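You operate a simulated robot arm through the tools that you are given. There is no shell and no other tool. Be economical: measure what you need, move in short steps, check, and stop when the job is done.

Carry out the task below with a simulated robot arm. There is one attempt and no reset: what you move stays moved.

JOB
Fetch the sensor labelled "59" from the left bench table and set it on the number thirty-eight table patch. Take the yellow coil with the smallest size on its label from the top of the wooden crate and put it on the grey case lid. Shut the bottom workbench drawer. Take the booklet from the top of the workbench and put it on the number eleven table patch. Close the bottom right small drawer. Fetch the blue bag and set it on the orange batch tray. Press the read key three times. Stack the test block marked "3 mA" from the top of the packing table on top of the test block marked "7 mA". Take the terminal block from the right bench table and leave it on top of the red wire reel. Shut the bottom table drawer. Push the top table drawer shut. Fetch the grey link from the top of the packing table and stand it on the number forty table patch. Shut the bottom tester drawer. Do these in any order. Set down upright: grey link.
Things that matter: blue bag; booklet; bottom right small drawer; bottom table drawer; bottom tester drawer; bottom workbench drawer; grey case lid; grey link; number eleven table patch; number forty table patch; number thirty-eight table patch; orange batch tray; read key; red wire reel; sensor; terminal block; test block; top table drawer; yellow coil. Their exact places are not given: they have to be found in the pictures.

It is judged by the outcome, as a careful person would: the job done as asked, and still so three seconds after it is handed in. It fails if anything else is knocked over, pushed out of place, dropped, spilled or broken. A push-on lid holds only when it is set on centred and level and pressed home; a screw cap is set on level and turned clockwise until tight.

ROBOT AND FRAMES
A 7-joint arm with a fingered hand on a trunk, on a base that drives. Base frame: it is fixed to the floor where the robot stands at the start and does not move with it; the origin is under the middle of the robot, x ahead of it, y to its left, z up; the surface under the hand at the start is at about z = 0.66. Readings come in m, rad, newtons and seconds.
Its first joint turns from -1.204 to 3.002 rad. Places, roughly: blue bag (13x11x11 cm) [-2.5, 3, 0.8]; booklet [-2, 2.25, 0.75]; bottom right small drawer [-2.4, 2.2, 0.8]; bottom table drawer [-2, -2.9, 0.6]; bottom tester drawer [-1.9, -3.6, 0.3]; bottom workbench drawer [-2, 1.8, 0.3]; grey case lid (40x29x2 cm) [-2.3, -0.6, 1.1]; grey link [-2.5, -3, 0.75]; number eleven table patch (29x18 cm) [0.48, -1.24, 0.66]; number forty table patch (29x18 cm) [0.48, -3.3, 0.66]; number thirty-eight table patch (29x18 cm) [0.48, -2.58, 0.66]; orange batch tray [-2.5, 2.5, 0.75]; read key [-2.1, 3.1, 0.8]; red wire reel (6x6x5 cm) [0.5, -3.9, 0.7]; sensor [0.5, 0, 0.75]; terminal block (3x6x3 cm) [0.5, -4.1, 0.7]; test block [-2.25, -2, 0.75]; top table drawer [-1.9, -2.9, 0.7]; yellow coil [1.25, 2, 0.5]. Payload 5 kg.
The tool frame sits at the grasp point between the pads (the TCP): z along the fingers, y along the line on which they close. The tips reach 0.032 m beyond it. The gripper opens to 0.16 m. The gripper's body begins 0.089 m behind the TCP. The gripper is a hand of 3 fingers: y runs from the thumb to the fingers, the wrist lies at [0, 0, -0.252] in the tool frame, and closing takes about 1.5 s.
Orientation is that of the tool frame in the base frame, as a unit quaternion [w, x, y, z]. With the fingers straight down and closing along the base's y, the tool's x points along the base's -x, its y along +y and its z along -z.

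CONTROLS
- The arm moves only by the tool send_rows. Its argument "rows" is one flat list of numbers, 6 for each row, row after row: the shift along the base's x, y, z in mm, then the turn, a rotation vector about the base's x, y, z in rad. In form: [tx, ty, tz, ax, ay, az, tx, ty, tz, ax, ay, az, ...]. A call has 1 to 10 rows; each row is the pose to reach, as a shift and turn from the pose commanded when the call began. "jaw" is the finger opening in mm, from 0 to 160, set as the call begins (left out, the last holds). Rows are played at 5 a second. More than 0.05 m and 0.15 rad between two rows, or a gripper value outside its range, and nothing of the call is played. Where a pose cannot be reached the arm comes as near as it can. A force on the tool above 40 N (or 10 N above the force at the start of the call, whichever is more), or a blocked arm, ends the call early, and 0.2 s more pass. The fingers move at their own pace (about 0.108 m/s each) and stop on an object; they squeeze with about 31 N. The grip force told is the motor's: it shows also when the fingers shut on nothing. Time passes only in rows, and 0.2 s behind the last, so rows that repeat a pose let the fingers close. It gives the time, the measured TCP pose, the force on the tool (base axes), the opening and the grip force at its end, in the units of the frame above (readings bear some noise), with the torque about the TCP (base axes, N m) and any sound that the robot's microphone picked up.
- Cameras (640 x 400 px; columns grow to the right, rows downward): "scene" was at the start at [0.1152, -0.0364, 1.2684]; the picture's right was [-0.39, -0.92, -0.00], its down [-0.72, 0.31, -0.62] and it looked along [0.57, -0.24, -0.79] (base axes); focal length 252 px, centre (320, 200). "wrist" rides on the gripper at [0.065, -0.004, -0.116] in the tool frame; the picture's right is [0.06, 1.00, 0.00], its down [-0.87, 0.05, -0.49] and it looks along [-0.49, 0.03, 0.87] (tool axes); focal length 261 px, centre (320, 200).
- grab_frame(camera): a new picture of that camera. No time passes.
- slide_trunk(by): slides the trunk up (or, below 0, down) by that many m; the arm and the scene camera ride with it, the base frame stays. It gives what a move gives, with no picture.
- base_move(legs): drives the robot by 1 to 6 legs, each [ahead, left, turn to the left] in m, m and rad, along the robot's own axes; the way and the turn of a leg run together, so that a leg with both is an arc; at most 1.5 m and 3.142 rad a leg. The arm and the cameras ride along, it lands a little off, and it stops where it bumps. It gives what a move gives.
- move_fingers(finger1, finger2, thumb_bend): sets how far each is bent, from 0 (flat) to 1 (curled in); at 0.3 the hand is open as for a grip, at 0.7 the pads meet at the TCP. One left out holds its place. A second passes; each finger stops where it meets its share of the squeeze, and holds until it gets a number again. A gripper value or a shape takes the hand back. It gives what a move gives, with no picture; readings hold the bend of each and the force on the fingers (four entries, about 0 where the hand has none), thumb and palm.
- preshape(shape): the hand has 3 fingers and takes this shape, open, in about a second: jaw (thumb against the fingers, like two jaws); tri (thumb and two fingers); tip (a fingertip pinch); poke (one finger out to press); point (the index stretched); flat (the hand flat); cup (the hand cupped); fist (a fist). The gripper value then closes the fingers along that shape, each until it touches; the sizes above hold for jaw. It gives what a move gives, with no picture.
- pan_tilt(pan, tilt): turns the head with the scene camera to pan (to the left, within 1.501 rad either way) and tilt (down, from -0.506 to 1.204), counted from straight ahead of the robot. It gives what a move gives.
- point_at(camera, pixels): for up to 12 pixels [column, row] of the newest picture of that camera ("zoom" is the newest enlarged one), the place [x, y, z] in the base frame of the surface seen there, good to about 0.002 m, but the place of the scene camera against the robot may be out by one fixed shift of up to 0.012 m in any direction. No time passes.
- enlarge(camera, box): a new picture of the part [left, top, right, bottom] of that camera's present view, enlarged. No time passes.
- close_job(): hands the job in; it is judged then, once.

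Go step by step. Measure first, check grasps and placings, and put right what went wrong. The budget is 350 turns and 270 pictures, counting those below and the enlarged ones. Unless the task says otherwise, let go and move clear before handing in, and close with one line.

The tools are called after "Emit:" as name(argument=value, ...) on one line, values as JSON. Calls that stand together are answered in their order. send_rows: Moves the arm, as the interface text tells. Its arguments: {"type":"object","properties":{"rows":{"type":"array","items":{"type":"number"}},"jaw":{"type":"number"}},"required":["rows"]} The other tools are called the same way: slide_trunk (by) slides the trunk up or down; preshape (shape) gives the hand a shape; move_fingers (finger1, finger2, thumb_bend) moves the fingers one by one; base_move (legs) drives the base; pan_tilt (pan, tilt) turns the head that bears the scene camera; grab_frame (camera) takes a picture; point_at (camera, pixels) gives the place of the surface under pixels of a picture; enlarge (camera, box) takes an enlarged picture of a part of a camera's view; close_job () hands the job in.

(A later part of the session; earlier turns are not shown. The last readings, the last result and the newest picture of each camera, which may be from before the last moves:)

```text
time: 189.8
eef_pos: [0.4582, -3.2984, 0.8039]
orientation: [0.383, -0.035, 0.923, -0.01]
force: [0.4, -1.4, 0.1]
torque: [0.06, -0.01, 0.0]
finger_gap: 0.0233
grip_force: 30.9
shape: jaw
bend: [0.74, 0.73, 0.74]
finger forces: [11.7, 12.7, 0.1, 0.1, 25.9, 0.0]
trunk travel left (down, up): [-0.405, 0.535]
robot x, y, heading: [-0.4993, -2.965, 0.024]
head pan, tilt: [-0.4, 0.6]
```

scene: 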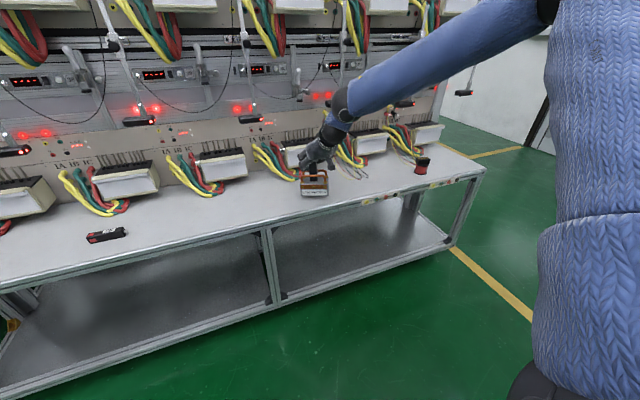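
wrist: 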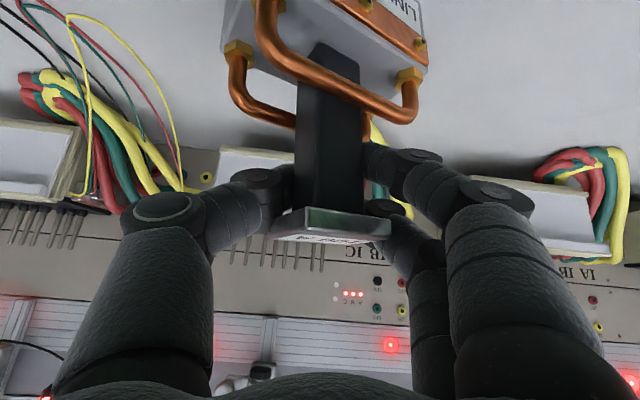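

Contact: the force dropped from −4 to 0 N. I press 1 mm more, open, and retreat along the tool axis.

Emit:
send_rows(rows=[0, 0, -1, 0, 0, 0])

Emit:
send_rows(rows=[0, 0, 0, 0, 0, 0, 0, 0, 0, 0, 0, 0, 0, 0, 0, 0, 0, 0, 0, 0, 0, 0, 0, 0], jaw=75)

Emit:
send_rows(rows=[-20, 0, 22, 0, 0, 0, -42, 0, 46, 0, 0, 0, -64, 0, 70, 0, 0, 0, -96, 0, 100, 0, 0, 0, -128, 0, 130, 0, 0, 0])

Emit:
enlarge(camera="scene", box=[270, 130, 390, 210])

```text
time: 190.2
eef_pos: [0.4575, -3.2984, 0.8028]
orientation: [0.383, -0.034, 0.923, -0.009]
force: [0.0, -1.0, 4.9]
torque: [0.25, -0.02, 0.0]
finger_gap: 0.0235
grip_force: 31.2
shape: jaw
bend: [0.74, 0.73, 0.74]
finger forces: [11.8, 11.8, 0.1, 0.0, 26.5, 0.1]
trunk travel left (down, up): [-0.405, 0.535]
robot x, y, heading: [-0.4988, -2.9693, 0.023]
head pan, tilt: [-0.4, 0.6]
```

```text
time: 191.2
eef_pos: [0.4576, -3.2981, 0.8032]
orientation: [0.383, -0.035, 0.923, -0.009]
force: [-0.2, 0.3, 0.1]
torque: [0.01, -0.01, 0.01]
finger_gap: 0.0742
grip_force: 0.1
shape: jaw
bend: [0.73, 0.73, 0.7]
finger forces: [0.0, 0.0, 0.1, 0.0, 0.0, 0.0]
trunk travel left (down, up): [-0.405, 0.535]
robot x, y, heading: [-0.4984, -2.9708, 0.018]
head pan, tilt: [-0.4, 0.6]
```

```text
time: 192.4
eef_pos: [0.3279, -3.298, 0.9327]
orientation: [0.383, -0.033, 0.923, -0.01]
force: [-0.4, -0.5, -0.3]
torque: [0.05, 0.01, 0.0]
finger_gap: 0.0745
grip_force: 0.1
shape: jaw
bend: [0.73, 0.73, 0.7]
finger forces: [0.0, 0.1, 0.0, 0.1, 0.0, 0.0]
trunk travel left (down, up): [-0.405, 0.535]
robot x, y, heading: [-0.4914, -2.9702, 0.022]
head pan, tilt: [-0.4, 0.6]
```

```text
5.00 times, centred on (330, 170) of scene
```

zoom: 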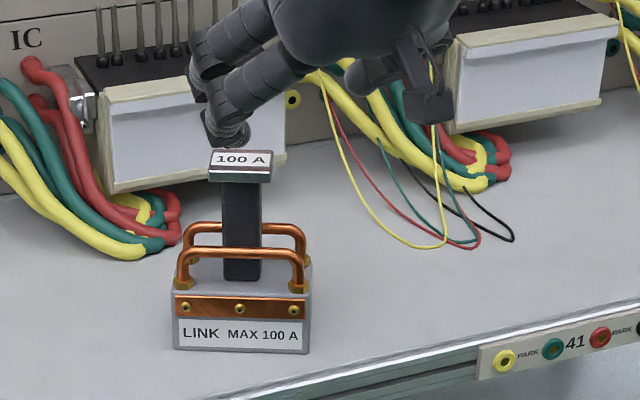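

The link stands upright by bay 40 (plate "41" is one bay to the right). Next the far workbench: I straighten the hand, retract and turn to face −x, then drive along +y.

Emit:
send_rows(rows=[-30, 0, 15, 0, 0.131, 0, -60, 0, 30, 0, 0.262, 0, -90, 0, 45, 0, 0.393, 0, -120, 0, 50, 0, 0.524, 0, -150, 0, 50, 0, 0.655, 0, -160, 0, 50, 0, 0.785, 0])

Emit:
base_move(legs=[[-0.25, 0, 0], [0, 0, 3.12], [0, -1.5, 0], [0, -1.2, 0]])

Emit:
pan_tilt(pan=-0.3, tilt=0.4)

Emit:
grab_frame(camera="scene")

```text
time: 193.8
eef_pos: [0.1702, -3.2983, 0.9813]
orientation: [-0.001, -0.034, 0.999, 0.005]
force: [0.1, 0.0, 0.1]
torque: [-0.03, 0.02, -0.02]
finger_gap: 0.0744
grip_force: 0.1
shape: jaw
bend: [0.73, 0.73, 0.7]
finger forces: [0.1, 0.0, 0.1, 0.1, 0.1, 0.1]
trunk travel left (down, up): [-0.405, 0.535]
robot x, y, heading: [-0.4945, -2.9703, 0.024]
head pan, tilt: [-0.4, 0.6]
```

```text
time: 215.7
eef_pos: [-1.4402, 0.0693, 0.9815]
orientation: [0.005, 1.0, 0.03, -0.001]
force: [0.1, -0.3, 0.1]
torque: [0.04, 0.0, 0.0]
finger_gap: 0.0746
grip_force: 0.1
shape: jaw
bend: [0.73, 0.73, 0.7]
finger forces: [0.1, 0.1, 0.0, 0.0, 0.0, 0.1]
trunk travel left (down, up): [-0.405, 0.535]
robot x, y, heading: [-0.7754, -0.2713, -3.133]
head pan, tilt: [-0.4, 0.6]
```

```text
time: 216.4
eef_pos: [-1.4403, 0.0693, 0.9815]
orientation: [0.006, 1.0, 0.029, 0.001]
force: [0.3, -0.3, 0.6]
torque: [0.02, -0.02, -0.01]
finger_gap: 0.0744
grip_force: 0.0
shape: jaw
bend: [0.73, 0.73, 0.7]
finger forces: [0.1, 0.0, 0.0, 0.0, 0.1, 0.0]
trunk travel left (down, up): [-0.405, 0.535]
robot x, y, heading: [-0.7818, -0.2727, -3.132]
head pan, tilt: [-0.3, 0.4]
```

```text
181 pictures are left
```

scene: 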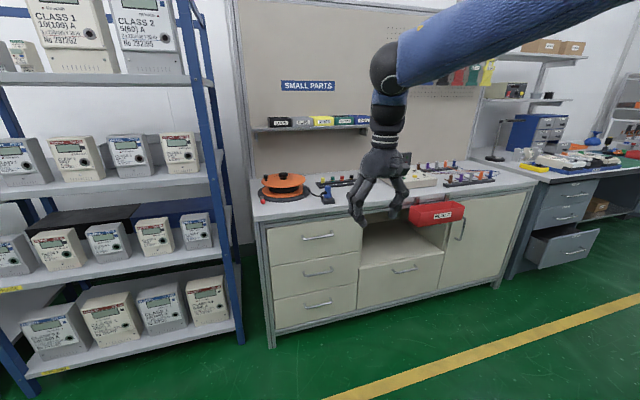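

I see the rack at left; the case lid should be on it near (−2.3,−0.6,1.1). I look left at it now for later.

Emit:
pan_tilt(pan=0.2, tilt=0.2)

Emit:
grab_frame(camera="scene")

```text
time: 217.4
eef_pos: [-1.4407, 0.0689, 0.9834]
orientation: [0.005, 1.0, 0.029, -0.001]
force: [0.2, 0.6, 1.2]
torque: [-0.01, 0.02, -0.01]
finger_gap: 0.0742
grip_force: 0.1
shape: jaw
bend: [0.73, 0.73, 0.7]
finger forces: [0.0, 0.0, 0.0, 0.1, 0.0, 0.1]
trunk travel left (down, up): [-0.405, 0.535]
robot x, y, heading: [-0.7776, -0.268, -3.131]
head pan, tilt: [0.201, 0.201]
```

```text
180 pictures are left
```

scene: 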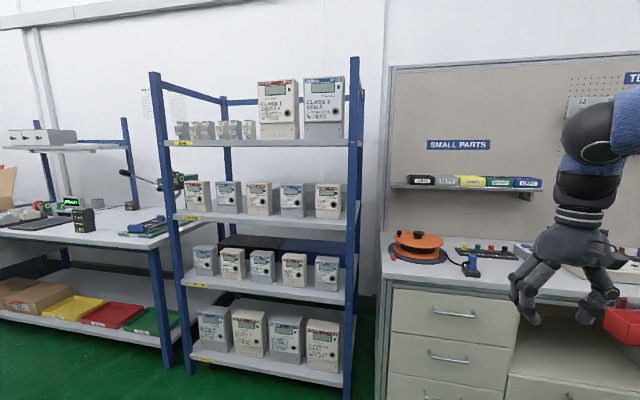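

Emit:
enlarge(camera="scene", box=[150, 60, 380, 300])

Emit:
point_at(camera="scene", pixels=[[250, 243], [310, 245], [250, 180], [300, 215], [355, 200], [268, 138], [270, 280]])

```text
1.67 times, centred on (265, 180) of scene
```

zoom: 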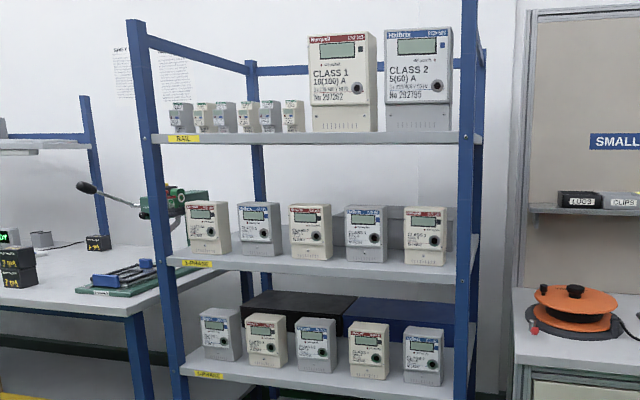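

```text
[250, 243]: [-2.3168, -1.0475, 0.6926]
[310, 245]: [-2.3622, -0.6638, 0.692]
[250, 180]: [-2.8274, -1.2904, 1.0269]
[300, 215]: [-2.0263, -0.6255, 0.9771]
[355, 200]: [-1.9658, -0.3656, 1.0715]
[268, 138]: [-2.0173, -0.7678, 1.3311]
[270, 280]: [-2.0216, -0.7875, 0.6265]
```

Emit:
enlarge(camera="scene", box=[200, 160, 370, 230])

Emit:
point_at(camera="scene", pixels=[[314, 192], [274, 195], [308, 190], [314, 205]])

```text
3.76 times, centred on (285, 195) of scene
```

zoom: 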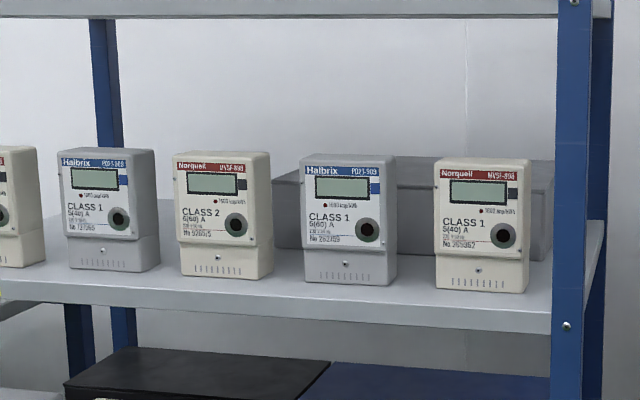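

```text
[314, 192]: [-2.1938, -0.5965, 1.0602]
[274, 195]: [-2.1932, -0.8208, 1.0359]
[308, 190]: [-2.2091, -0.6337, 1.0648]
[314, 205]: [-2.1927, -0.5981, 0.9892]
```

The grey case is behind the meters on the middle shelf: front x −2.19, top ≈1.07, next shelf at 1.33. Now I drive on to the workbench.

Emit:
base_move(legs=[[0, -1.1, 0], [0, -1.0, 0]])

Emit:
pan_tilt(pan=-0.3, tilt=0.5)

Emit:
grab_frame(camera="scene")

```text
time: 227.7
eef_pos: [-1.4739, 2.1565, 0.9827]
orientation: [0.005, 0.999, 0.032, 0.0]
force: [0.5, -0.7, -0.2]
torque: [-0.01, -0.01, -0.04]
finger_gap: 0.0746
grip_force: 0.1
shape: jaw
bend: [0.73, 0.73, 0.7]
finger forces: [0.0, 0.0, 0.0, 0.0, 0.0, 0.0]
trunk travel left (down, up): [-0.405, 0.535]
robot x, y, heading: [-0.81, 1.821, -3.129]
head pan, tilt: [0.201, 0.201]
```

```text
time: 228.7
eef_pos: [-1.4739, 2.1555, 0.9814]
orientation: [0.006, 1.0, 0.031, -0.001]
force: [1.4, 0.9, 0.4]
torque: [0.0, -0.01, 0.02]
finger_gap: 0.0745
grip_force: 0.1
shape: jaw
bend: [0.73, 0.73, 0.7]
finger forces: [0.0, 0.0, 0.0, 0.0, 0.0, 0.0]
trunk travel left (down, up): [-0.405, 0.535]
robot x, y, heading: [-0.8107, 1.8208, -3.126]
head pan, tilt: [-0.3, 0.499]
```

```text
177 pictures are left
```

scene: 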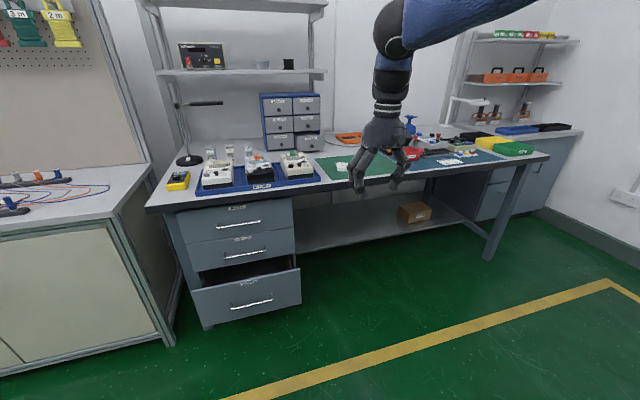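

Emit:
enlarge(camera="scene", box=[160, 80, 360, 210])

Emit:
enlarge(camera="scene", box=[380, 80, 600, 210])

Emit:
point_at(camera="scene", pixels=[[195, 290], [300, 272], [248, 303], [195, 325], [270, 250], [280, 145], [312, 145], [310, 128], [343, 165], [325, 185], [500, 160], [410, 125]])

```text
3.08 times, centred on (260, 145) of scene
```

zoom: 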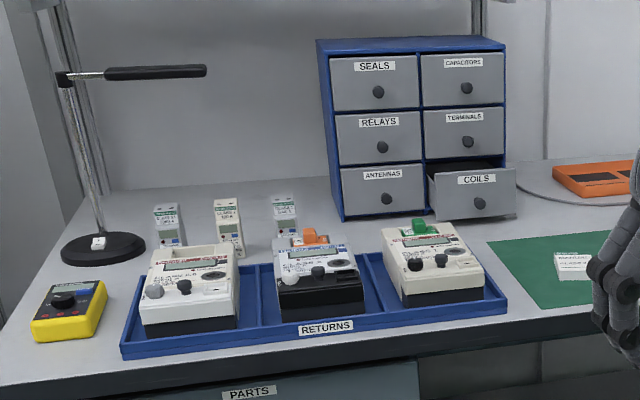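

```text
2.91 times, centred on (490, 145) of scene
```

zoom: 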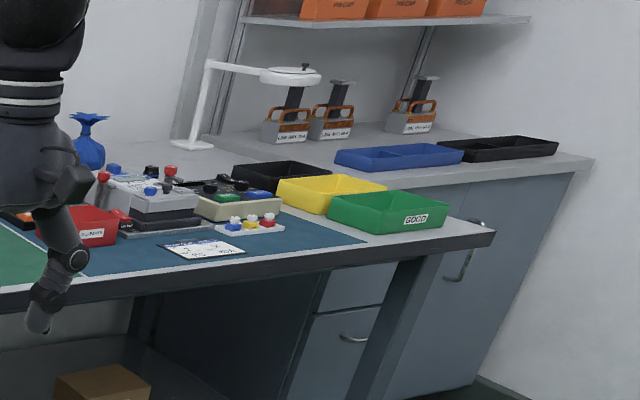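

```text
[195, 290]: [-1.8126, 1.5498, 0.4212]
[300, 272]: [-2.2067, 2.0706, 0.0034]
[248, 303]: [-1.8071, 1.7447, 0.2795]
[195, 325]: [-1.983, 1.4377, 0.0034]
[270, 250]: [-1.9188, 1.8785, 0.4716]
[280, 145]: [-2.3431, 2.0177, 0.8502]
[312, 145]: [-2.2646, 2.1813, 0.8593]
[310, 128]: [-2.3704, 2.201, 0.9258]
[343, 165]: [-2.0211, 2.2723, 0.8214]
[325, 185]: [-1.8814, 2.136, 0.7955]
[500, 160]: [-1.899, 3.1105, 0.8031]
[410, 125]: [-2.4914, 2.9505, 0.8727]
```

The bottom workbench drawer ("x −1.81, y 1.55..1.97, z 0.2..0.42") is open. I position for it: shift left 0.45, ahead 0.2, trunk down 0.355, and tilt the closed hand.

Emit:
base_move(legs=[[0, 0.42, 0], [0.15, 0, 0]])

Emit:
slide_trunk(by=-0.355)

Emit:
send_rows(rows=[0, 0, 0, 0, 0.14, 0, 0, 0, 0, 0, 0.28, 0, 0, 0, 0, 0, 0.42, 0, 0, 0, 0, 0, 0.56, 0, 0, 0, 0, 0, 0.7, 0, 0, 0, 0, 0, 0.84, 0, 0, 0, 0, 0, 0.98, 0], jaw=0)

Emit:
pan_tilt(pan=-0.3, tilt=0.6)

Emit:
grab_frame(camera="scene")

```text
time: 232.2
eef_pos: [-1.6208, 1.7249, 0.9801]
orientation: [0.005, 0.999, 0.033, 0.0]
force: [0.1, 0.4, -0.1]
torque: [-0.01, -0.03, 0.01]
finger_gap: 0.0742
grip_force: 0.0
shape: jaw
bend: [0.73, 0.73, 0.7]
finger forces: [0.0, 0.0, 0.0, 0.0, 0.0, 0.1]
trunk travel left (down, up): [-0.405, 0.535]
robot x, y, heading: [-0.9549, 1.3968, -3.122]
head pan, tilt: [-0.3, 0.499]
```

```text
time: 235.7
eef_pos: [-1.6191, 1.7262, 0.6268]
orientation: [0.005, 0.999, 0.034, 0.0]
force: [-0.2, 0.8, -0.5]
torque: [-0.01, 0.01, 0.02]
finger_gap: 0.0741
grip_force: 0.0
shape: jaw
bend: [0.73, 0.73, 0.7]
finger forces: [0.1, 0.0, 0.0, 0.1, 0.0, 0.0]
trunk travel left (down, up): [-0.05, 0.89]
robot x, y, heading: [-0.9517, 1.393, -3.122]
head pan, tilt: [-0.3, 0.499]
```

```text
time: 237.3
eef_pos: [-1.6181, 1.7257, 0.6269]
orientation: [-0.011, 0.881, 0.032, -0.471]
force: [-0.3, 0.5, 0.6]
torque: [0.01, -0.01, -0.06]
finger_gap: 0.0
grip_force: 31.1
shape: jaw
bend: [0.65, 0.65, 0.67]
finger forces: [0.1, 0.0, 0.0, 0.0, 0.0, 0.0]
trunk travel left (down, up): [-0.05, 0.89]
robot x, y, heading: [-0.9545, 1.3927, -3.123]
head pan, tilt: [-0.3, 0.499]
```

```text
time: 238.0
eef_pos: [-1.6191, 1.7249, 0.6277]
orientation: [-0.012, 0.882, 0.032, -0.47]
force: [-0.7, -0.2, -0.1]
torque: [0.02, 0.0, 0.01]
finger_gap: 0.0001
grip_force: 30.7
shape: jaw
bend: [0.65, 0.65, 0.67]
finger forces: [0.0, 0.0, 0.1, 0.0, 0.0, 0.0]
trunk travel left (down, up): [-0.05, 0.89]
robot x, y, heading: [-0.9491, 1.3926, -3.125]
head pan, tilt: [-0.3, 0.6]
```

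```text
174 pictures are left
```

scene: 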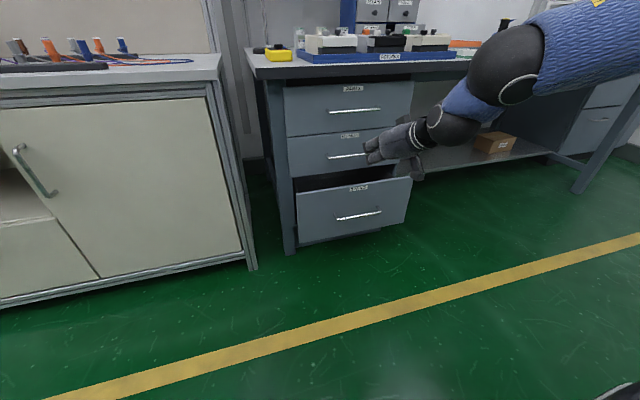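

Emit:
point_at(camera="scene", pixels=[[298, 197], [409, 183], [302, 240], [405, 220], [358, 217], [345, 130], [340, 170], [330, 230]])

Emit:
send_rows(rows=[0, 5, -45, 0, 0, 0, 0, 10, -90, 0, 0, 0, 0, 15, -135, 0, 0, 0, 0, 20, -180, 0, 0, 0, 0, 25, -225, 0, 0, 0, 0, 25, -250, 0, 0, 0])

Emit:
grab_frame(camera="scene")

```text
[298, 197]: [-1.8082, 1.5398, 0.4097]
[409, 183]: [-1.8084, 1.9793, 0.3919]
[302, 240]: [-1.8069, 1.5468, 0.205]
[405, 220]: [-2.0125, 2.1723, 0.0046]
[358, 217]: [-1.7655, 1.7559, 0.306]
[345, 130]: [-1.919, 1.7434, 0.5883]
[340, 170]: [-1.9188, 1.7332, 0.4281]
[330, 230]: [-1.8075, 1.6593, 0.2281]
```

```text
time: 239.4
eef_pos: [-1.6189, 1.7492, 0.3775]
orientation: [-0.013, 0.882, 0.032, -0.47]
force: [0.1, -0.9, 0.8]
torque: [-0.03, -0.06, -0.04]
finger_gap: 0.0
grip_force: 30.7
shape: jaw
bend: [0.65, 0.65, 0.67]
finger forces: [0.0, 0.0, 0.1, 0.0, 0.0, 0.0]
out of reach, approached as far as the arm can: row 1, 2, 3
trunk travel left (down, up): [-0.05, 0.89]
robot x, y, heading: [-0.9539, 1.3916, -3.12]
head pan, tilt: [-0.3, 0.6]
```

```text
173 pictures are left
```

scene: 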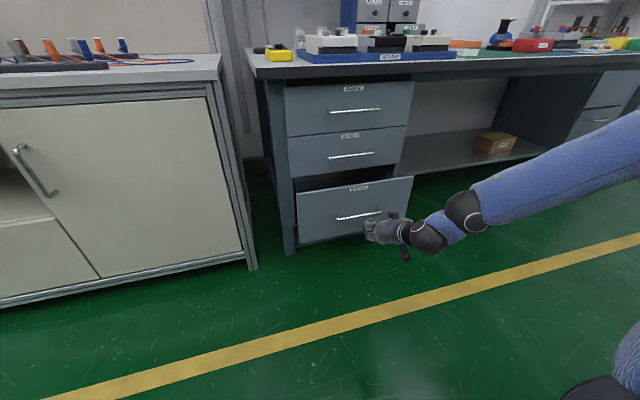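

Face −1.808, closed plane −1.919; the fingertips at z≈0.36 are above the handle (0.306). I push −x.

Emit:
send_rows(rows=[-45, 0, 0, 0, 0, 0, -90, 0, 0, 0, 0, 0, -130, 0, 0, 0, 0, 0, -155, 0, 0, 0, 0, 0, -180, 0, 0, 0, 0, 0, -205, 0, 0, 0, 0, 0, -225, 0, 0, 0, 0, 0, -245, 0, 0, 0, 0, 0, -265, 0, 0, 0, 0, 0, -280, 0, 0, 0, 0, 0])

Emit:
send_rows(rows=[45, 0, 0, 0, 0, 0, 90, 0, 0, 0, 0, 0, 135, 0, 0, 0, 0, 0, 180, 0, 0, 0, 0, 0, 220, 0, 0, 0, 0, 0])

Emit:
grab_frame(camera="scene")

Emit:
point_at(camera="scene", pixels=[[310, 205], [345, 205], [345, 175], [345, 130], [320, 240]])

```text
time: 241.4
eef_pos: [-1.8776, 1.7469, 0.3736]
orientation: [-0.01, 0.884, 0.034, -0.467]
force: [20.3, -1.9, 5.9]
torque: [0.02, 0.22, 0.06]
finger_gap: 0.0001
grip_force: 30.6
shape: jaw
bend: [0.65, 0.7, 0.68]
finger forces: [0.1, 0.1, 0.1, 0.1, 0.0, 0.0]
trunk travel left (down, up): [-0.05, 0.89]
robot x, y, heading: [-0.9559, 1.3919, -3.124]
head pan, tilt: [-0.3, 0.6]
stopped in row 10: the force on the tool passed its limit at 53 N (the readings are from after the stop); the commanded pose is now the measured one
```

```text
time: 242.6
eef_pos: [-1.6597, 1.748, 0.3722]
orientation: [-0.009, 0.884, 0.035, -0.467]
force: [0.2, 0.3, -0.1]
torque: [0.0, -0.03, -0.02]
finger_gap: 0.0
grip_force: 31.3
shape: jaw
bend: [0.65, 0.67, 0.67]
finger forces: [0.0, 0.0, 0.0, 0.1, 0.0, 0.0]
trunk travel left (down, up): [-0.05, 0.89]
robot x, y, heading: [-0.9533, 1.3934, -3.121]
head pan, tilt: [-0.3, 0.6]
```

```text
172 pictures are left
```

scene: 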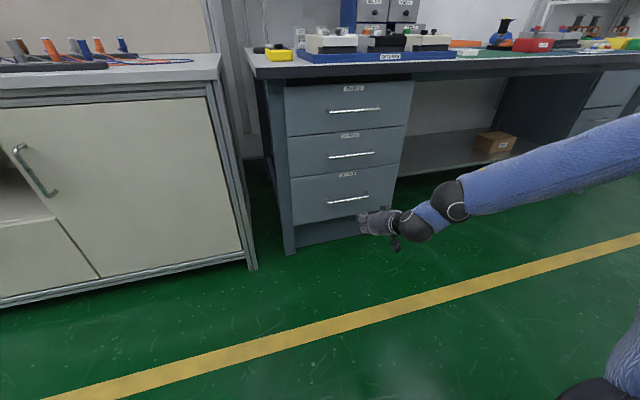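

```text
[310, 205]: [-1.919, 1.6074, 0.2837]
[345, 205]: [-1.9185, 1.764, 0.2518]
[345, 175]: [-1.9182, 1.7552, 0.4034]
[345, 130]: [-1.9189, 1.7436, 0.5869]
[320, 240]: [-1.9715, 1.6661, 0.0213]
```

The drawer is flush (−1.919). Next the "COILS" small drawer: I raise the trunk, move right and look closely.

Emit:
slide_trunk(by=0.6)

Emit:
base_move(legs=[[0.0, -0.42, 0]])

Emit:
pan_tilt(pan=-0.15, tilt=0.5)

Emit:
grab_frame(camera="scene")

Emit:
enlarge(camera="scene", box=[240, 80, 440, 210])

```text
refused: 0.6 is not a number from -0.4 to 0.4
```

```text
time: 245.2
eef_pos: [-1.669, 2.1697, 0.3732]
orientation: [-0.009, 0.883, 0.035, -0.468]
force: [0.0, -0.5, -0.1]
torque: [-0.02, -0.03, -0.02]
finger_gap: 0.0
grip_force: 31.1
shape: jaw
bend: [0.65, 0.67, 0.67]
finger forces: [0.1, 0.0, 0.0, 0.1, 0.0, 0.0]
trunk travel left (down, up): [-0.05, 0.89]
robot x, y, heading: [-0.9619, 1.8155, -3.12]
head pan, tilt: [-0.3, 0.6]
```

```text
time: 245.9
eef_pos: [-1.6682, 2.1704, 0.3722]
orientation: [-0.009, 0.884, 0.035, -0.466]
force: [0.0, -0.2, 0.4]
torque: [-0.01, 0.02, -0.01]
finger_gap: 0.0
grip_force: 30.4
shape: jaw
bend: [0.65, 0.67, 0.67]
finger forces: [0.1, 0.2, 0.0, 0.1, 0.0, 0.0]
trunk travel left (down, up): [-0.05, 0.89]
robot x, y, heading: [-0.9607, 1.8196, -3.122]
head pan, tilt: [-0.15, 0.499]
```

```text
171 pictures are left
```

scene: 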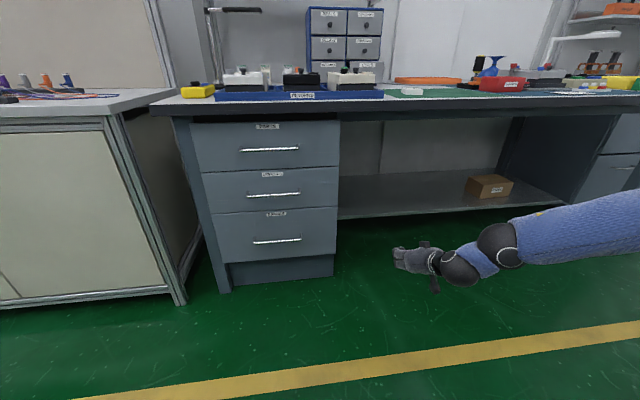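

```text
3.08 times, centred on (340, 145) of scene
```

zoom: 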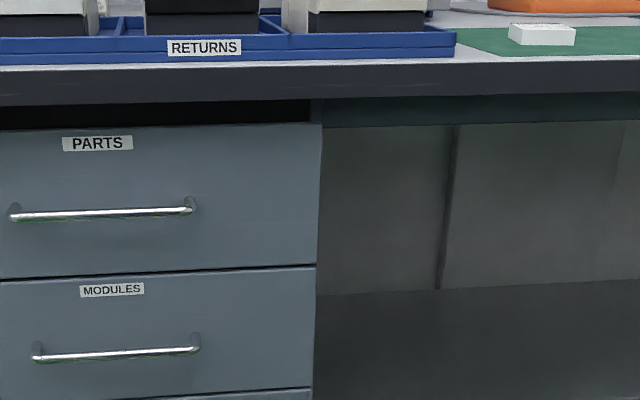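

The slide limit is 0.4 per call; I raise in two steps.

Emit:
slide_trunk(by=0.4)

Emit:
slide_trunk(by=0.25)

Emit:
pan_tilt(pan=-0.25, tilt=0.6)

Emit:
grab_frame(camera="scene")

Emit:
enlarge(camera="scene", box=[240, 80, 420, 200])

```text
time: 249.7
eef_pos: [-1.6687, 2.1696, 0.7725]
orientation: [-0.009, 0.884, 0.035, -0.467]
force: [0.0, 0.5, -0.5]
torque: [0.0, 0.02, 0.01]
finger_gap: 0.0001
grip_force: 31.4
shape: jaw
bend: [0.65, 0.67, 0.67]
finger forces: [0.0, 0.0, 0.0, 0.0, 0.0, 0.0]
trunk travel left (down, up): [-0.45, 0.49]
robot x, y, heading: [-0.9616, 1.8181, -3.119]
head pan, tilt: [-0.15, 0.499]
```

```text
time: 252.3
eef_pos: [-1.6687, 2.1701, 1.0223]
orientation: [-0.009, 0.884, 0.035, -0.467]
force: [0.4, -0.2, 0.4]
torque: [0.03, -0.04, -0.02]
finger_gap: 0.0001
grip_force: 30.5
shape: jaw
bend: [0.65, 0.67, 0.67]
finger forces: [0.1, 0.0, 0.0, 0.0, 0.0, 0.0]
trunk travel left (down, up): [-0.7, 0.24]
robot x, y, heading: [-0.958, 1.8198, -3.122]
head pan, tilt: [-0.15, 0.499]
```

```text
time: 253.0
eef_pos: [-1.6685, 2.1695, 1.0224]
orientation: [-0.009, 0.884, 0.035, -0.467]
force: [0.8, -0.4, -0.1]
torque: [-0.01, -0.03, 0.0]
finger_gap: 0.0002
grip_force: 31.7
shape: jaw
bend: [0.65, 0.67, 0.67]
finger forces: [0.0, 0.1, 0.1, 0.1, 0.0, 0.1]
trunk travel left (down, up): [-0.7, 0.24]
robot x, y, heading: [-0.9594, 1.8149, -3.122]
head pan, tilt: [-0.25, 0.6]
```

```text
169 pictures are left
```

scene: 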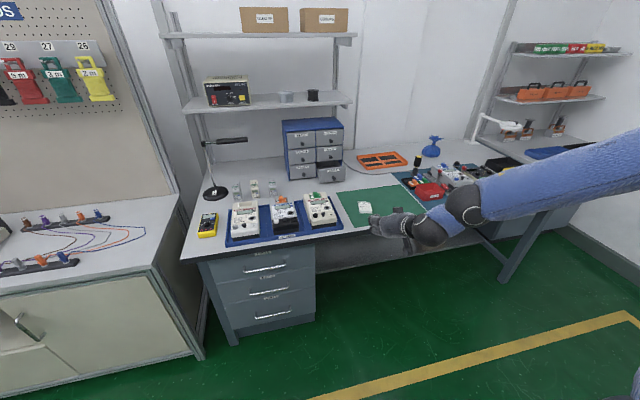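

```text
3.33 times, centred on (330, 140) of scene
```

zoom: 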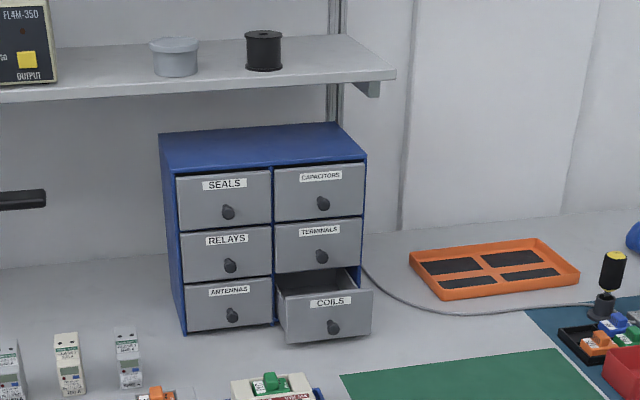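

Emit:
point_at(camera="zoom", pixels=[[292, 320], [366, 312], [333, 327], [345, 315], [300, 335], [320, 240], [240, 300], [360, 75], [330, 130], [270, 375], [490, 265], [130, 345]])

```text
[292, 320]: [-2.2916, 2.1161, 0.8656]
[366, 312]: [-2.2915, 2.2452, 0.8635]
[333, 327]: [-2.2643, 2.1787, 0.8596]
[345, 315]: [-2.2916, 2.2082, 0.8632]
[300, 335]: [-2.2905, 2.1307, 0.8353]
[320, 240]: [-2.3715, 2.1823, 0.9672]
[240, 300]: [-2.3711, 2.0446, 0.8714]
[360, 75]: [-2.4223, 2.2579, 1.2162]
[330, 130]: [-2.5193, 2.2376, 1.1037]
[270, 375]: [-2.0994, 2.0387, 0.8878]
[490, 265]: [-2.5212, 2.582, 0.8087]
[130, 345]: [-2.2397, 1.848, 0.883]
```

COILS face x −2.2915 (closed plane −2.371), knob at y 2.179. I drive in and will push the face right of the knob at y≈2.222.

Emit:
base_move(legs=[[0.42, -0.045, 0]])

Emit:
grab_frame(camera="wrist")

```text
time: 255.6
eef_pos: [-2.0949, 2.2046, 1.0212]
orientation: [-0.008, 0.883, 0.037, -0.467]
force: [-0.5, 0.3, -0.7]
torque: [-0.01, 0.01, -0.02]
finger_gap: 0.0
grip_force: 31.5
shape: jaw
bend: [0.65, 0.67, 0.67]
finger forces: [0.0, 0.1, 0.1, 0.0, 0.0, 0.0]
trunk travel left (down, up): [-0.7, 0.24]
robot x, y, heading: [-1.3837, 1.852, -3.12]
head pan, tilt: [-0.25, 0.6]
```

```text
167 pictures are left
```

wrist: 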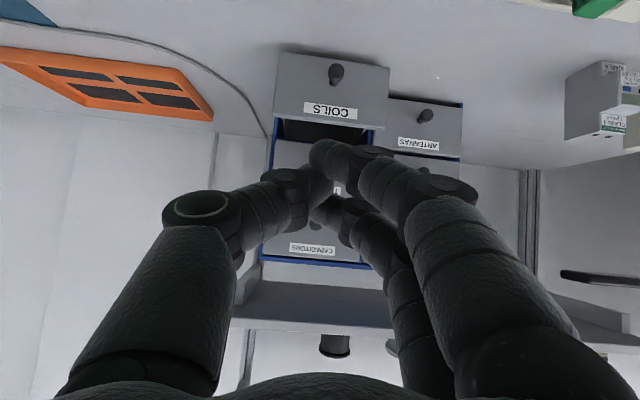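

Emit:
point_at(camera="wrist", pixels=[[300, 90], [380, 90], [337, 72], [310, 60], [425, 118]])

Emit:
send_rows(rows=[-30, 6, -25, 0, 0, 0, -55, 12, -60, 0, 0, 0, -75, 18, -100, 0, 0, 0, -100, 18, -137, 0, 0, 0])

Emit:
grab_frame(camera="wrist")

Emit:
enlarge(camera="scene", box=[240, 80, 480, 240])

```text
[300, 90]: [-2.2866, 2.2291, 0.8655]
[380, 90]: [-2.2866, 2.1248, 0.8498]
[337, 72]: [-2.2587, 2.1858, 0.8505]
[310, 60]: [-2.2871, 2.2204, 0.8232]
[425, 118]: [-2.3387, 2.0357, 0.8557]
```

```text
time: 256.6
eef_pos: [-2.1965, 2.2242, 0.8841]
orientation: [-0.009, 0.884, 0.036, -0.466]
force: [-0.9, -0.3, -0.2]
torque: [-0.01, -0.02, -0.01]
finger_gap: 0.0
grip_force: 30.9
shape: jaw
bend: [0.65, 0.67, 0.68]
finger forces: [0.0, 0.0, 0.1, 0.0, 0.0, 0.0]
trunk travel left (down, up): [-0.7, 0.24]
robot x, y, heading: [-1.3829, 1.8535, -3.12]
head pan, tilt: [-0.25, 0.6]
```

```text
166 pictures are left
```

wrist: 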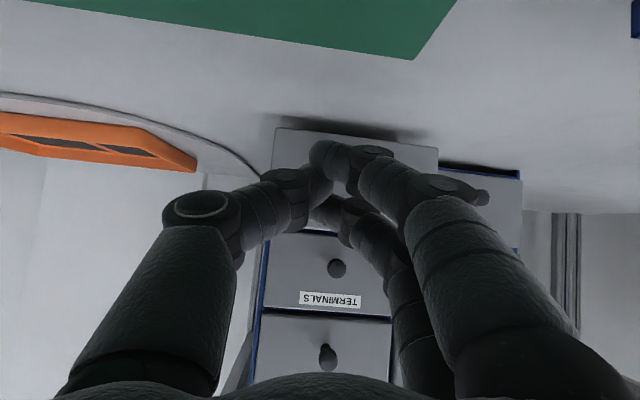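

```text
2.50 times, centred on (360, 160) of scene
```

zoom: 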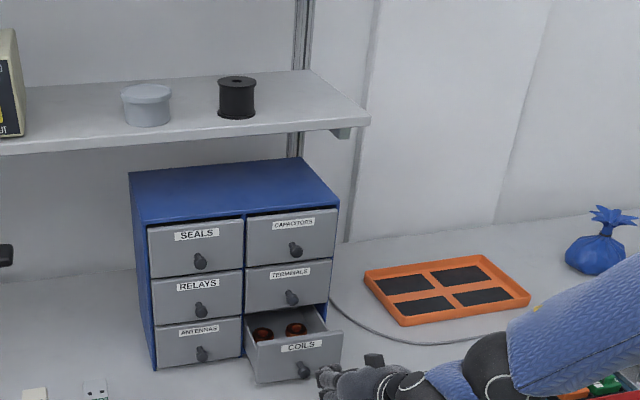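

I push gently in small steps, so that the light cabinet isn't shoved.

Emit:
send_rows(rows=[-25, 0, 0, 0, 0, 0, -45, 0, 0, 0, 0, 0, -60, 0, 0, 0, 0, 0, -75, 0, 0, 0, 0, 0, -90, 0, 0, 0, 0, 0, -105, 0, 0, 0, 0, 0])

Emit:
send_rows(rows=[-10, 0, 0, 0, 0, 0, -20, 0, 0, 0, 0, 0, -25, 0, 0, 0, 0, 0])

Emit:
enlarge(camera="scene", box=[240, 80, 480, 240])

```text
time: 258.0
eef_pos: [-2.2995, 2.2227, 0.884]
orientation: [-0.009, 0.884, 0.036, -0.467]
force: [-0.8, -0.3, -0.4]
torque: [-0.01, 0.02, 0.01]
finger_gap: 0.0
grip_force: 31.6
shape: jaw
bend: [0.65, 0.67, 0.68]
finger forces: [0.0, 0.0, 0.0, 0.0, 0.0, 0.0]
trunk travel left (down, up): [-0.7, 0.24]
robot x, y, heading: [-1.3908, 1.8536, -3.118]
head pan, tilt: [-0.25, 0.6]
```

```text
time: 258.8
eef_pos: [-2.3244, 2.2237, 0.8854]
orientation: [-0.009, 0.884, 0.036, -0.467]
force: [-0.5, -0.4, 0.6]
torque: [0.05, 0.02, 0.02]
finger_gap: 0.0003
grip_force: 31.1
shape: jaw
bend: [0.65, 0.67, 0.68]
finger forces: [0.1, 0.1, 0.1, 0.0, 0.0, 0.0]
trunk travel left (down, up): [-0.7, 0.24]
robot x, y, heading: [-1.3875, 1.858, -3.117]
head pan, tilt: [-0.25, 0.6]
```

```text
2.50 times, centred on (360, 160) of scene
```

zoom: 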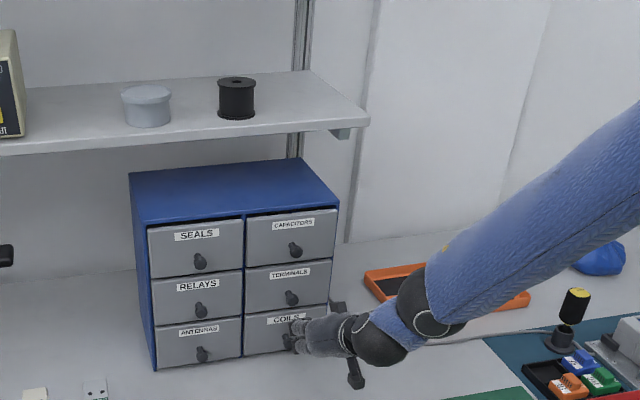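

Nearly closed. I continue in 4 mm steps watching the force.

Emit:
send_rows(rows=[-4, 0, 0, 0, 0, 0, -8, 0, 0, 0, 0, 0])

Emit:
send_rows(rows=[-4, 0, 0, 0, 0, 0])

Emit:
point_at(camera="zoom", pixels=[[262, 340], [258, 325], [200, 340], [280, 280], [185, 345]])

```text
time: 259.4
eef_pos: [-2.33, 2.2225, 0.8846]
orientation: [-0.008, 0.884, 0.037, -0.465]
force: [22.4, -3.6, 0.4]
torque: [-0.01, 0.02, 0.19]
finger_gap: 0.0
grip_force: 30.7
shape: jaw
bend: [0.65, 0.69, 0.68]
finger forces: [0.0, 0.0, 0.0, 0.0, 0.0, 0.1]
trunk travel left (down, up): [-0.7, 0.24]
robot x, y, heading: [-1.3875, 1.8531, -3.121]
head pan, tilt: [-0.25, 0.6]
```

```text
time: 259.8
eef_pos: [-2.3299, 2.2228, 0.8808]
orientation: [-0.008, 0.886, 0.037, -0.462]
force: [18.9, -2.5, 5.5]
torque: [0.05, 0.4, -0.02]
finger_gap: 0.0002
grip_force: 31.0
shape: jaw
bend: [0.65, 0.7, 0.68]
finger forces: [0.0, 0.1, 0.0, 0.0, 0.0, 0.0]
trunk travel left (down, up): [-0.7, 0.24]
robot x, y, heading: [-1.3871, 1.8518, -3.118]
head pan, tilt: [-0.25, 0.6]
stopped in row 1: the force on the tool passed its limit at 42 N (the readings are from after the stop); the commanded pose is now the measured one
```

```text
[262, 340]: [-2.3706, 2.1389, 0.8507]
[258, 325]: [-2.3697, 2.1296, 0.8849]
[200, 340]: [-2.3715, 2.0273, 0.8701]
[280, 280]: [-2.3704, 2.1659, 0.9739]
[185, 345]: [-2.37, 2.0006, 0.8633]
```

The drawer is shut and the cabinet hasn't moved (−2.371). I retract, then look at the bag, tray, key and booklet.

Emit:
send_rows(rows=[40, 0, 5, 0, 0, 0, 80, 0, 20, 0, 0, 0, 115, 0, 50, 0, 0, 0, 135, 0, 90, 0, 0, 0, 150, 0, 130, 0, 0, 0, 190, 0, 150, 0, 0, 0])

Emit:
base_move(legs=[[-0.4, 0, 0], [0, -0.4, 0]])

Emit:
pan_tilt(pan=-0.5, tilt=0.6)

Emit:
grab_frame(camera="scene")

```text
time: 261.2
eef_pos: [-2.1406, 2.223, 1.0332]
orientation: [-0.008, 0.885, 0.036, -0.465]
force: [1.0, 0.8, -0.5]
torque: [-0.03, 0.01, -0.02]
finger_gap: 0.0001
grip_force: 31.1
shape: jaw
bend: [0.65, 0.68, 0.68]
finger forces: [0.0, 0.0, 0.0, 0.0, 0.1, 0.1]
trunk travel left (down, up): [-0.7, 0.24]
robot x, y, heading: [-1.3828, 1.8536, -3.121]
head pan, tilt: [-0.25, 0.6]
```

```text
time: 265.8
eef_pos: [-1.754, 2.6341, 1.0319]
orientation: [-0.009, 0.885, 0.036, -0.464]
force: [-1.2, -0.2, -0.5]
torque: [-0.03, -0.02, 0.03]
finger_gap: 0.0
grip_force: 31.1
shape: jaw
bend: [0.65, 0.68, 0.68]
finger forces: [0.0, 0.0, 0.1, 0.0, 0.0, 0.0]
trunk travel left (down, up): [-0.7, 0.24]
robot x, y, heading: [-0.9949, 2.262, -3.119]
head pan, tilt: [-0.25, 0.6]
```

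```text
time: 266.6
eef_pos: [-1.7537, 2.6335, 1.0326]
orientation: [-0.007, 0.885, 0.038, -0.464]
force: [0.6, 0.7, 0.1]
torque: [-0.01, -0.02, 0.01]
finger_gap: 0.0
grip_force: 31.3
shape: jaw
bend: [0.65, 0.68, 0.68]
finger forces: [0.0, 0.1, 0.0, 0.2, 0.0, 0.0]
trunk travel left (down, up): [-0.7, 0.24]
robot x, y, heading: [-0.996, 2.2643, -3.117]
head pan, tilt: [-0.499, 0.6]
```

```text
163 pictures are left
```

scene: 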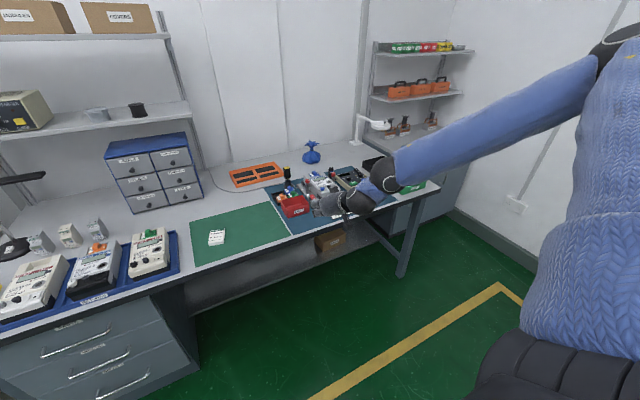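

Emit:
enlarge(camera="scene", box=[220, 110, 420, 235])

Emit:
enlarge(camera="scene", box=[190, 215, 250, 255])

Emit:
point_at(camera="scene", pixels=[[312, 143], [311, 156], [304, 157], [320, 156], [232, 180], [283, 172], [256, 165], [258, 184], [217, 238], [350, 130], [287, 172]])

```text
3.20 times, centred on (320, 172) of scene
```

zoom: 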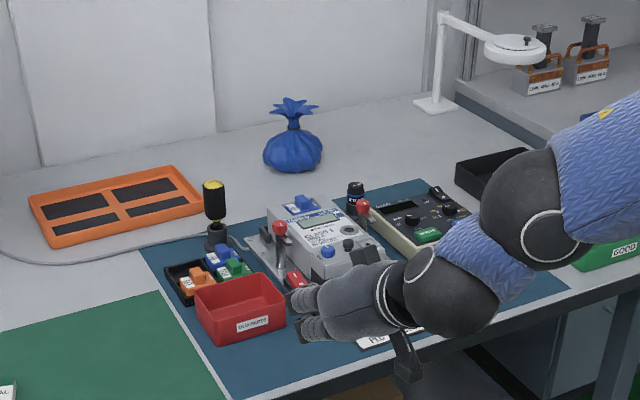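

```text
10.00 times, centred on (220, 235) of scene
```

zoom: 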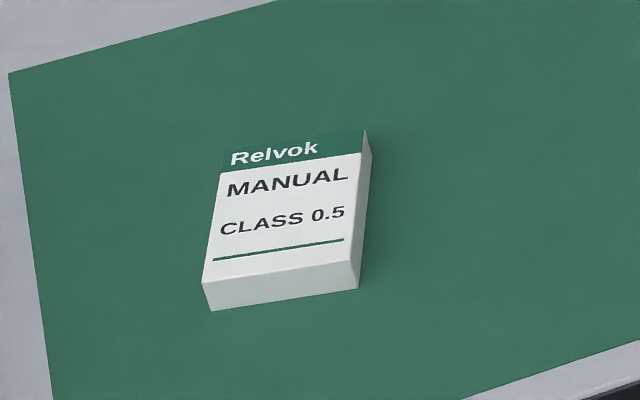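

```text
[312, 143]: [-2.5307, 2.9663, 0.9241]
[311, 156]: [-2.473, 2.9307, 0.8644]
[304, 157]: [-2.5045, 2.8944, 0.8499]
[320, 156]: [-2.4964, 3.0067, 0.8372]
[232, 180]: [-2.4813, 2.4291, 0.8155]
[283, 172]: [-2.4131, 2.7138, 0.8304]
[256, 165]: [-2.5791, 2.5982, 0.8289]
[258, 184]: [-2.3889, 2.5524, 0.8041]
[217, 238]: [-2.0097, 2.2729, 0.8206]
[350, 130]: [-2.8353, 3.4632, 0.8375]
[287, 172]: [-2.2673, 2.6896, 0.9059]
```

The booklet is the "MANUAL" at (−2.01,2.27). The bag (neck ≈(−2.52,2.96), frill top ≈0.96) and the orange tray (centre ≈(−2.49,2.57)) are clear. I open the hand, set a 45° tilt, and drive toward the bag.

Emit:
send_rows(rows=[0, 0, 10, 0, -0.1, 0, 0, 0, 20, 0, -0.19, 0, 0, 0, 20, 0, -0.19, 0, 0, 0, 20, 0, -0.19, 0, 0, 0, 20, 0, -0.19, 0], jaw=120)

Emit:
base_move(legs=[[0, -0.33, 0], [0.5, 0, 0]])

Emit:
grab_frame(camera="wrist")

Emit:
grab_frame(camera="scene")

```text
time: 267.8
eef_pos: [-1.7549, 2.6332, 1.0529]
orientation: [-0.004, 0.925, 0.037, -0.377]
force: [0.0, 0.2, -0.4]
torque: [-0.02, -0.01, -0.03]
finger_gap: 0.1197
grip_force: 0.0
shape: jaw
bend: [0.63, 0.63, 0.6]
finger forces: [0.0, 0.0, 0.1, 0.0, 0.0, 0.0]
trunk travel left (down, up): [-0.7, 0.24]
robot x, y, heading: [-0.998, 2.2649, -3.115]
head pan, tilt: [-0.499, 0.6]
```

```text
time: 272.5
eef_pos: [-2.2642, 2.9411, 1.0517]
orientation: [-0.003, 0.925, 0.04, -0.379]
force: [0.7, -0.1, 0.8]
torque: [0.05, 0.01, -0.01]
finger_gap: 0.1195
grip_force: 0.1
shape: jaw
bend: [0.63, 0.63, 0.6]
finger forces: [0.0, 0.0, 0.0, 0.1, 0.0, 0.1]
trunk travel left (down, up): [-0.7, 0.24]
robot x, y, heading: [-1.5042, 2.5756, -3.107]
head pan, tilt: [-0.499, 0.6]
```

```text
160 pictures are left
```

wrist: 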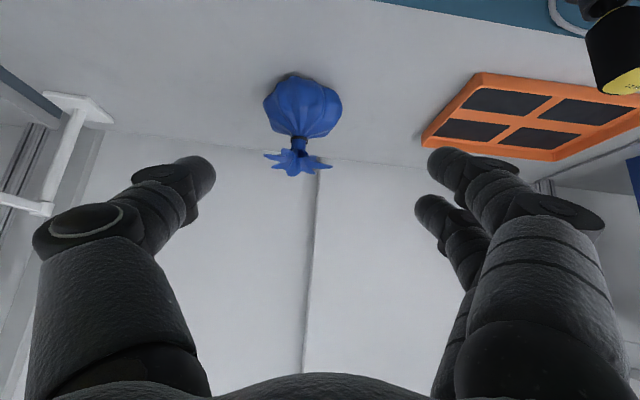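

```text
159 pictures are left
```

scene: 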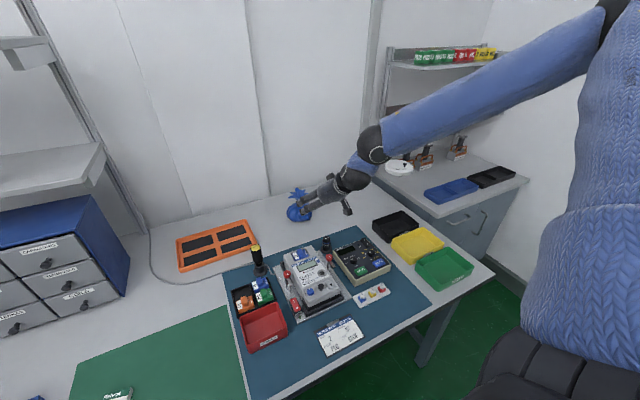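

Emit:
point_at(camera="wrist", pixels=[[298, 142], [298, 155], [297, 165], [303, 105], [270, 105], [338, 105], [475, 75], [425, 145], [560, 155], [540, 105], [520, 100]])

Emit:
enlarge(camera="scene", box=[220, 210, 400, 360])

```text
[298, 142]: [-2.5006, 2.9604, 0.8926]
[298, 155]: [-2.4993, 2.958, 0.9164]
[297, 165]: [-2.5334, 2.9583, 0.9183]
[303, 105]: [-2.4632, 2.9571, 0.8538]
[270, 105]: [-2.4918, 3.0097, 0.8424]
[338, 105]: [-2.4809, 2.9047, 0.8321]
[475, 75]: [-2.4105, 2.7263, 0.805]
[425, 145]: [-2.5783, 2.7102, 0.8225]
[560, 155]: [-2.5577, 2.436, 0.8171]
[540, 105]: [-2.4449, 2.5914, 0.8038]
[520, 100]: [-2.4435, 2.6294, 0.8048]
```

```text
2.67 times, centred on (310, 285) of scene
```

zoom: 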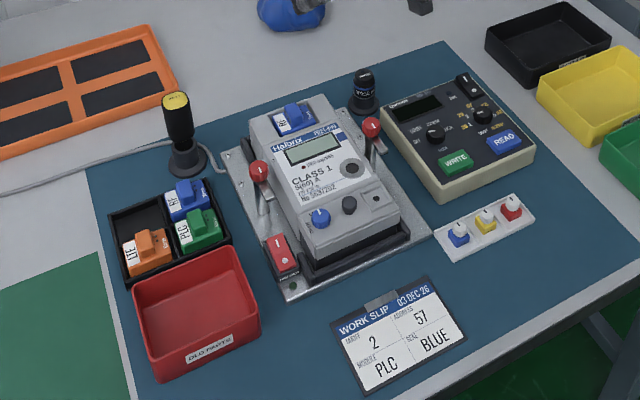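

Bag neck centre ≈(−2.515,2.958,0.90). I edge the base 6 cm ahead and approach along the tool axis.

Emit:
base_move(legs=[[0.06, 0, 0]])

Emit:
send_rows(rows=[-35, 6, -20, 0, 0, 0, -70, 12, -45, 0, 0, 0, -105, 18, -65, 0, 0, 0, -121, 19, -81, 0, 0, 0])

Emit:
grab_frame(camera="wrist")

```text
time: 273.5
eef_pos: [-2.326, 2.9387, 1.0508]
orientation: [-0.002, 0.925, 0.042, -0.377]
force: [-0.2, -0.4, -0.5]
torque: [0.04, -0.01, 0.03]
finger_gap: 0.1196
grip_force: 0.1
shape: jaw
bend: [0.63, 0.63, 0.6]
finger forces: [0.1, 0.0, 0.0, 0.0, 0.0, 0.0]
trunk travel left (down, up): [-0.7, 0.24]
robot x, y, heading: [-1.5665, 2.5779, -3.111]
head pan, tilt: [-0.499, 0.6]
```

```text
time: 274.5
eef_pos: [-2.4465, 2.9559, 0.9709]
orientation: [-0.002, 0.925, 0.042, -0.378]
force: [0.1, -0.4, -0.4]
torque: [-0.02, -0.01, 0.03]
finger_gap: 0.1199
grip_force: 0.0
shape: jaw
bend: [0.63, 0.63, 0.6]
finger forces: [0.0, 0.0, 0.1, 0.0, 0.0, 0.1]
trunk travel left (down, up): [-0.7, 0.24]
robot x, y, heading: [-1.5606, 2.5751, -3.109]
head pan, tilt: [-0.499, 0.6]
```

```text
157 pictures are left
```

wrist: 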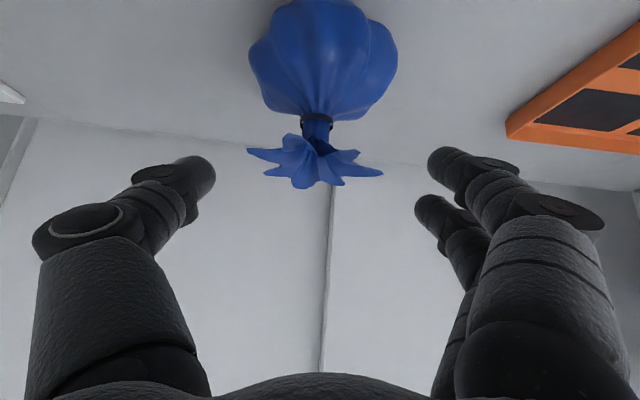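

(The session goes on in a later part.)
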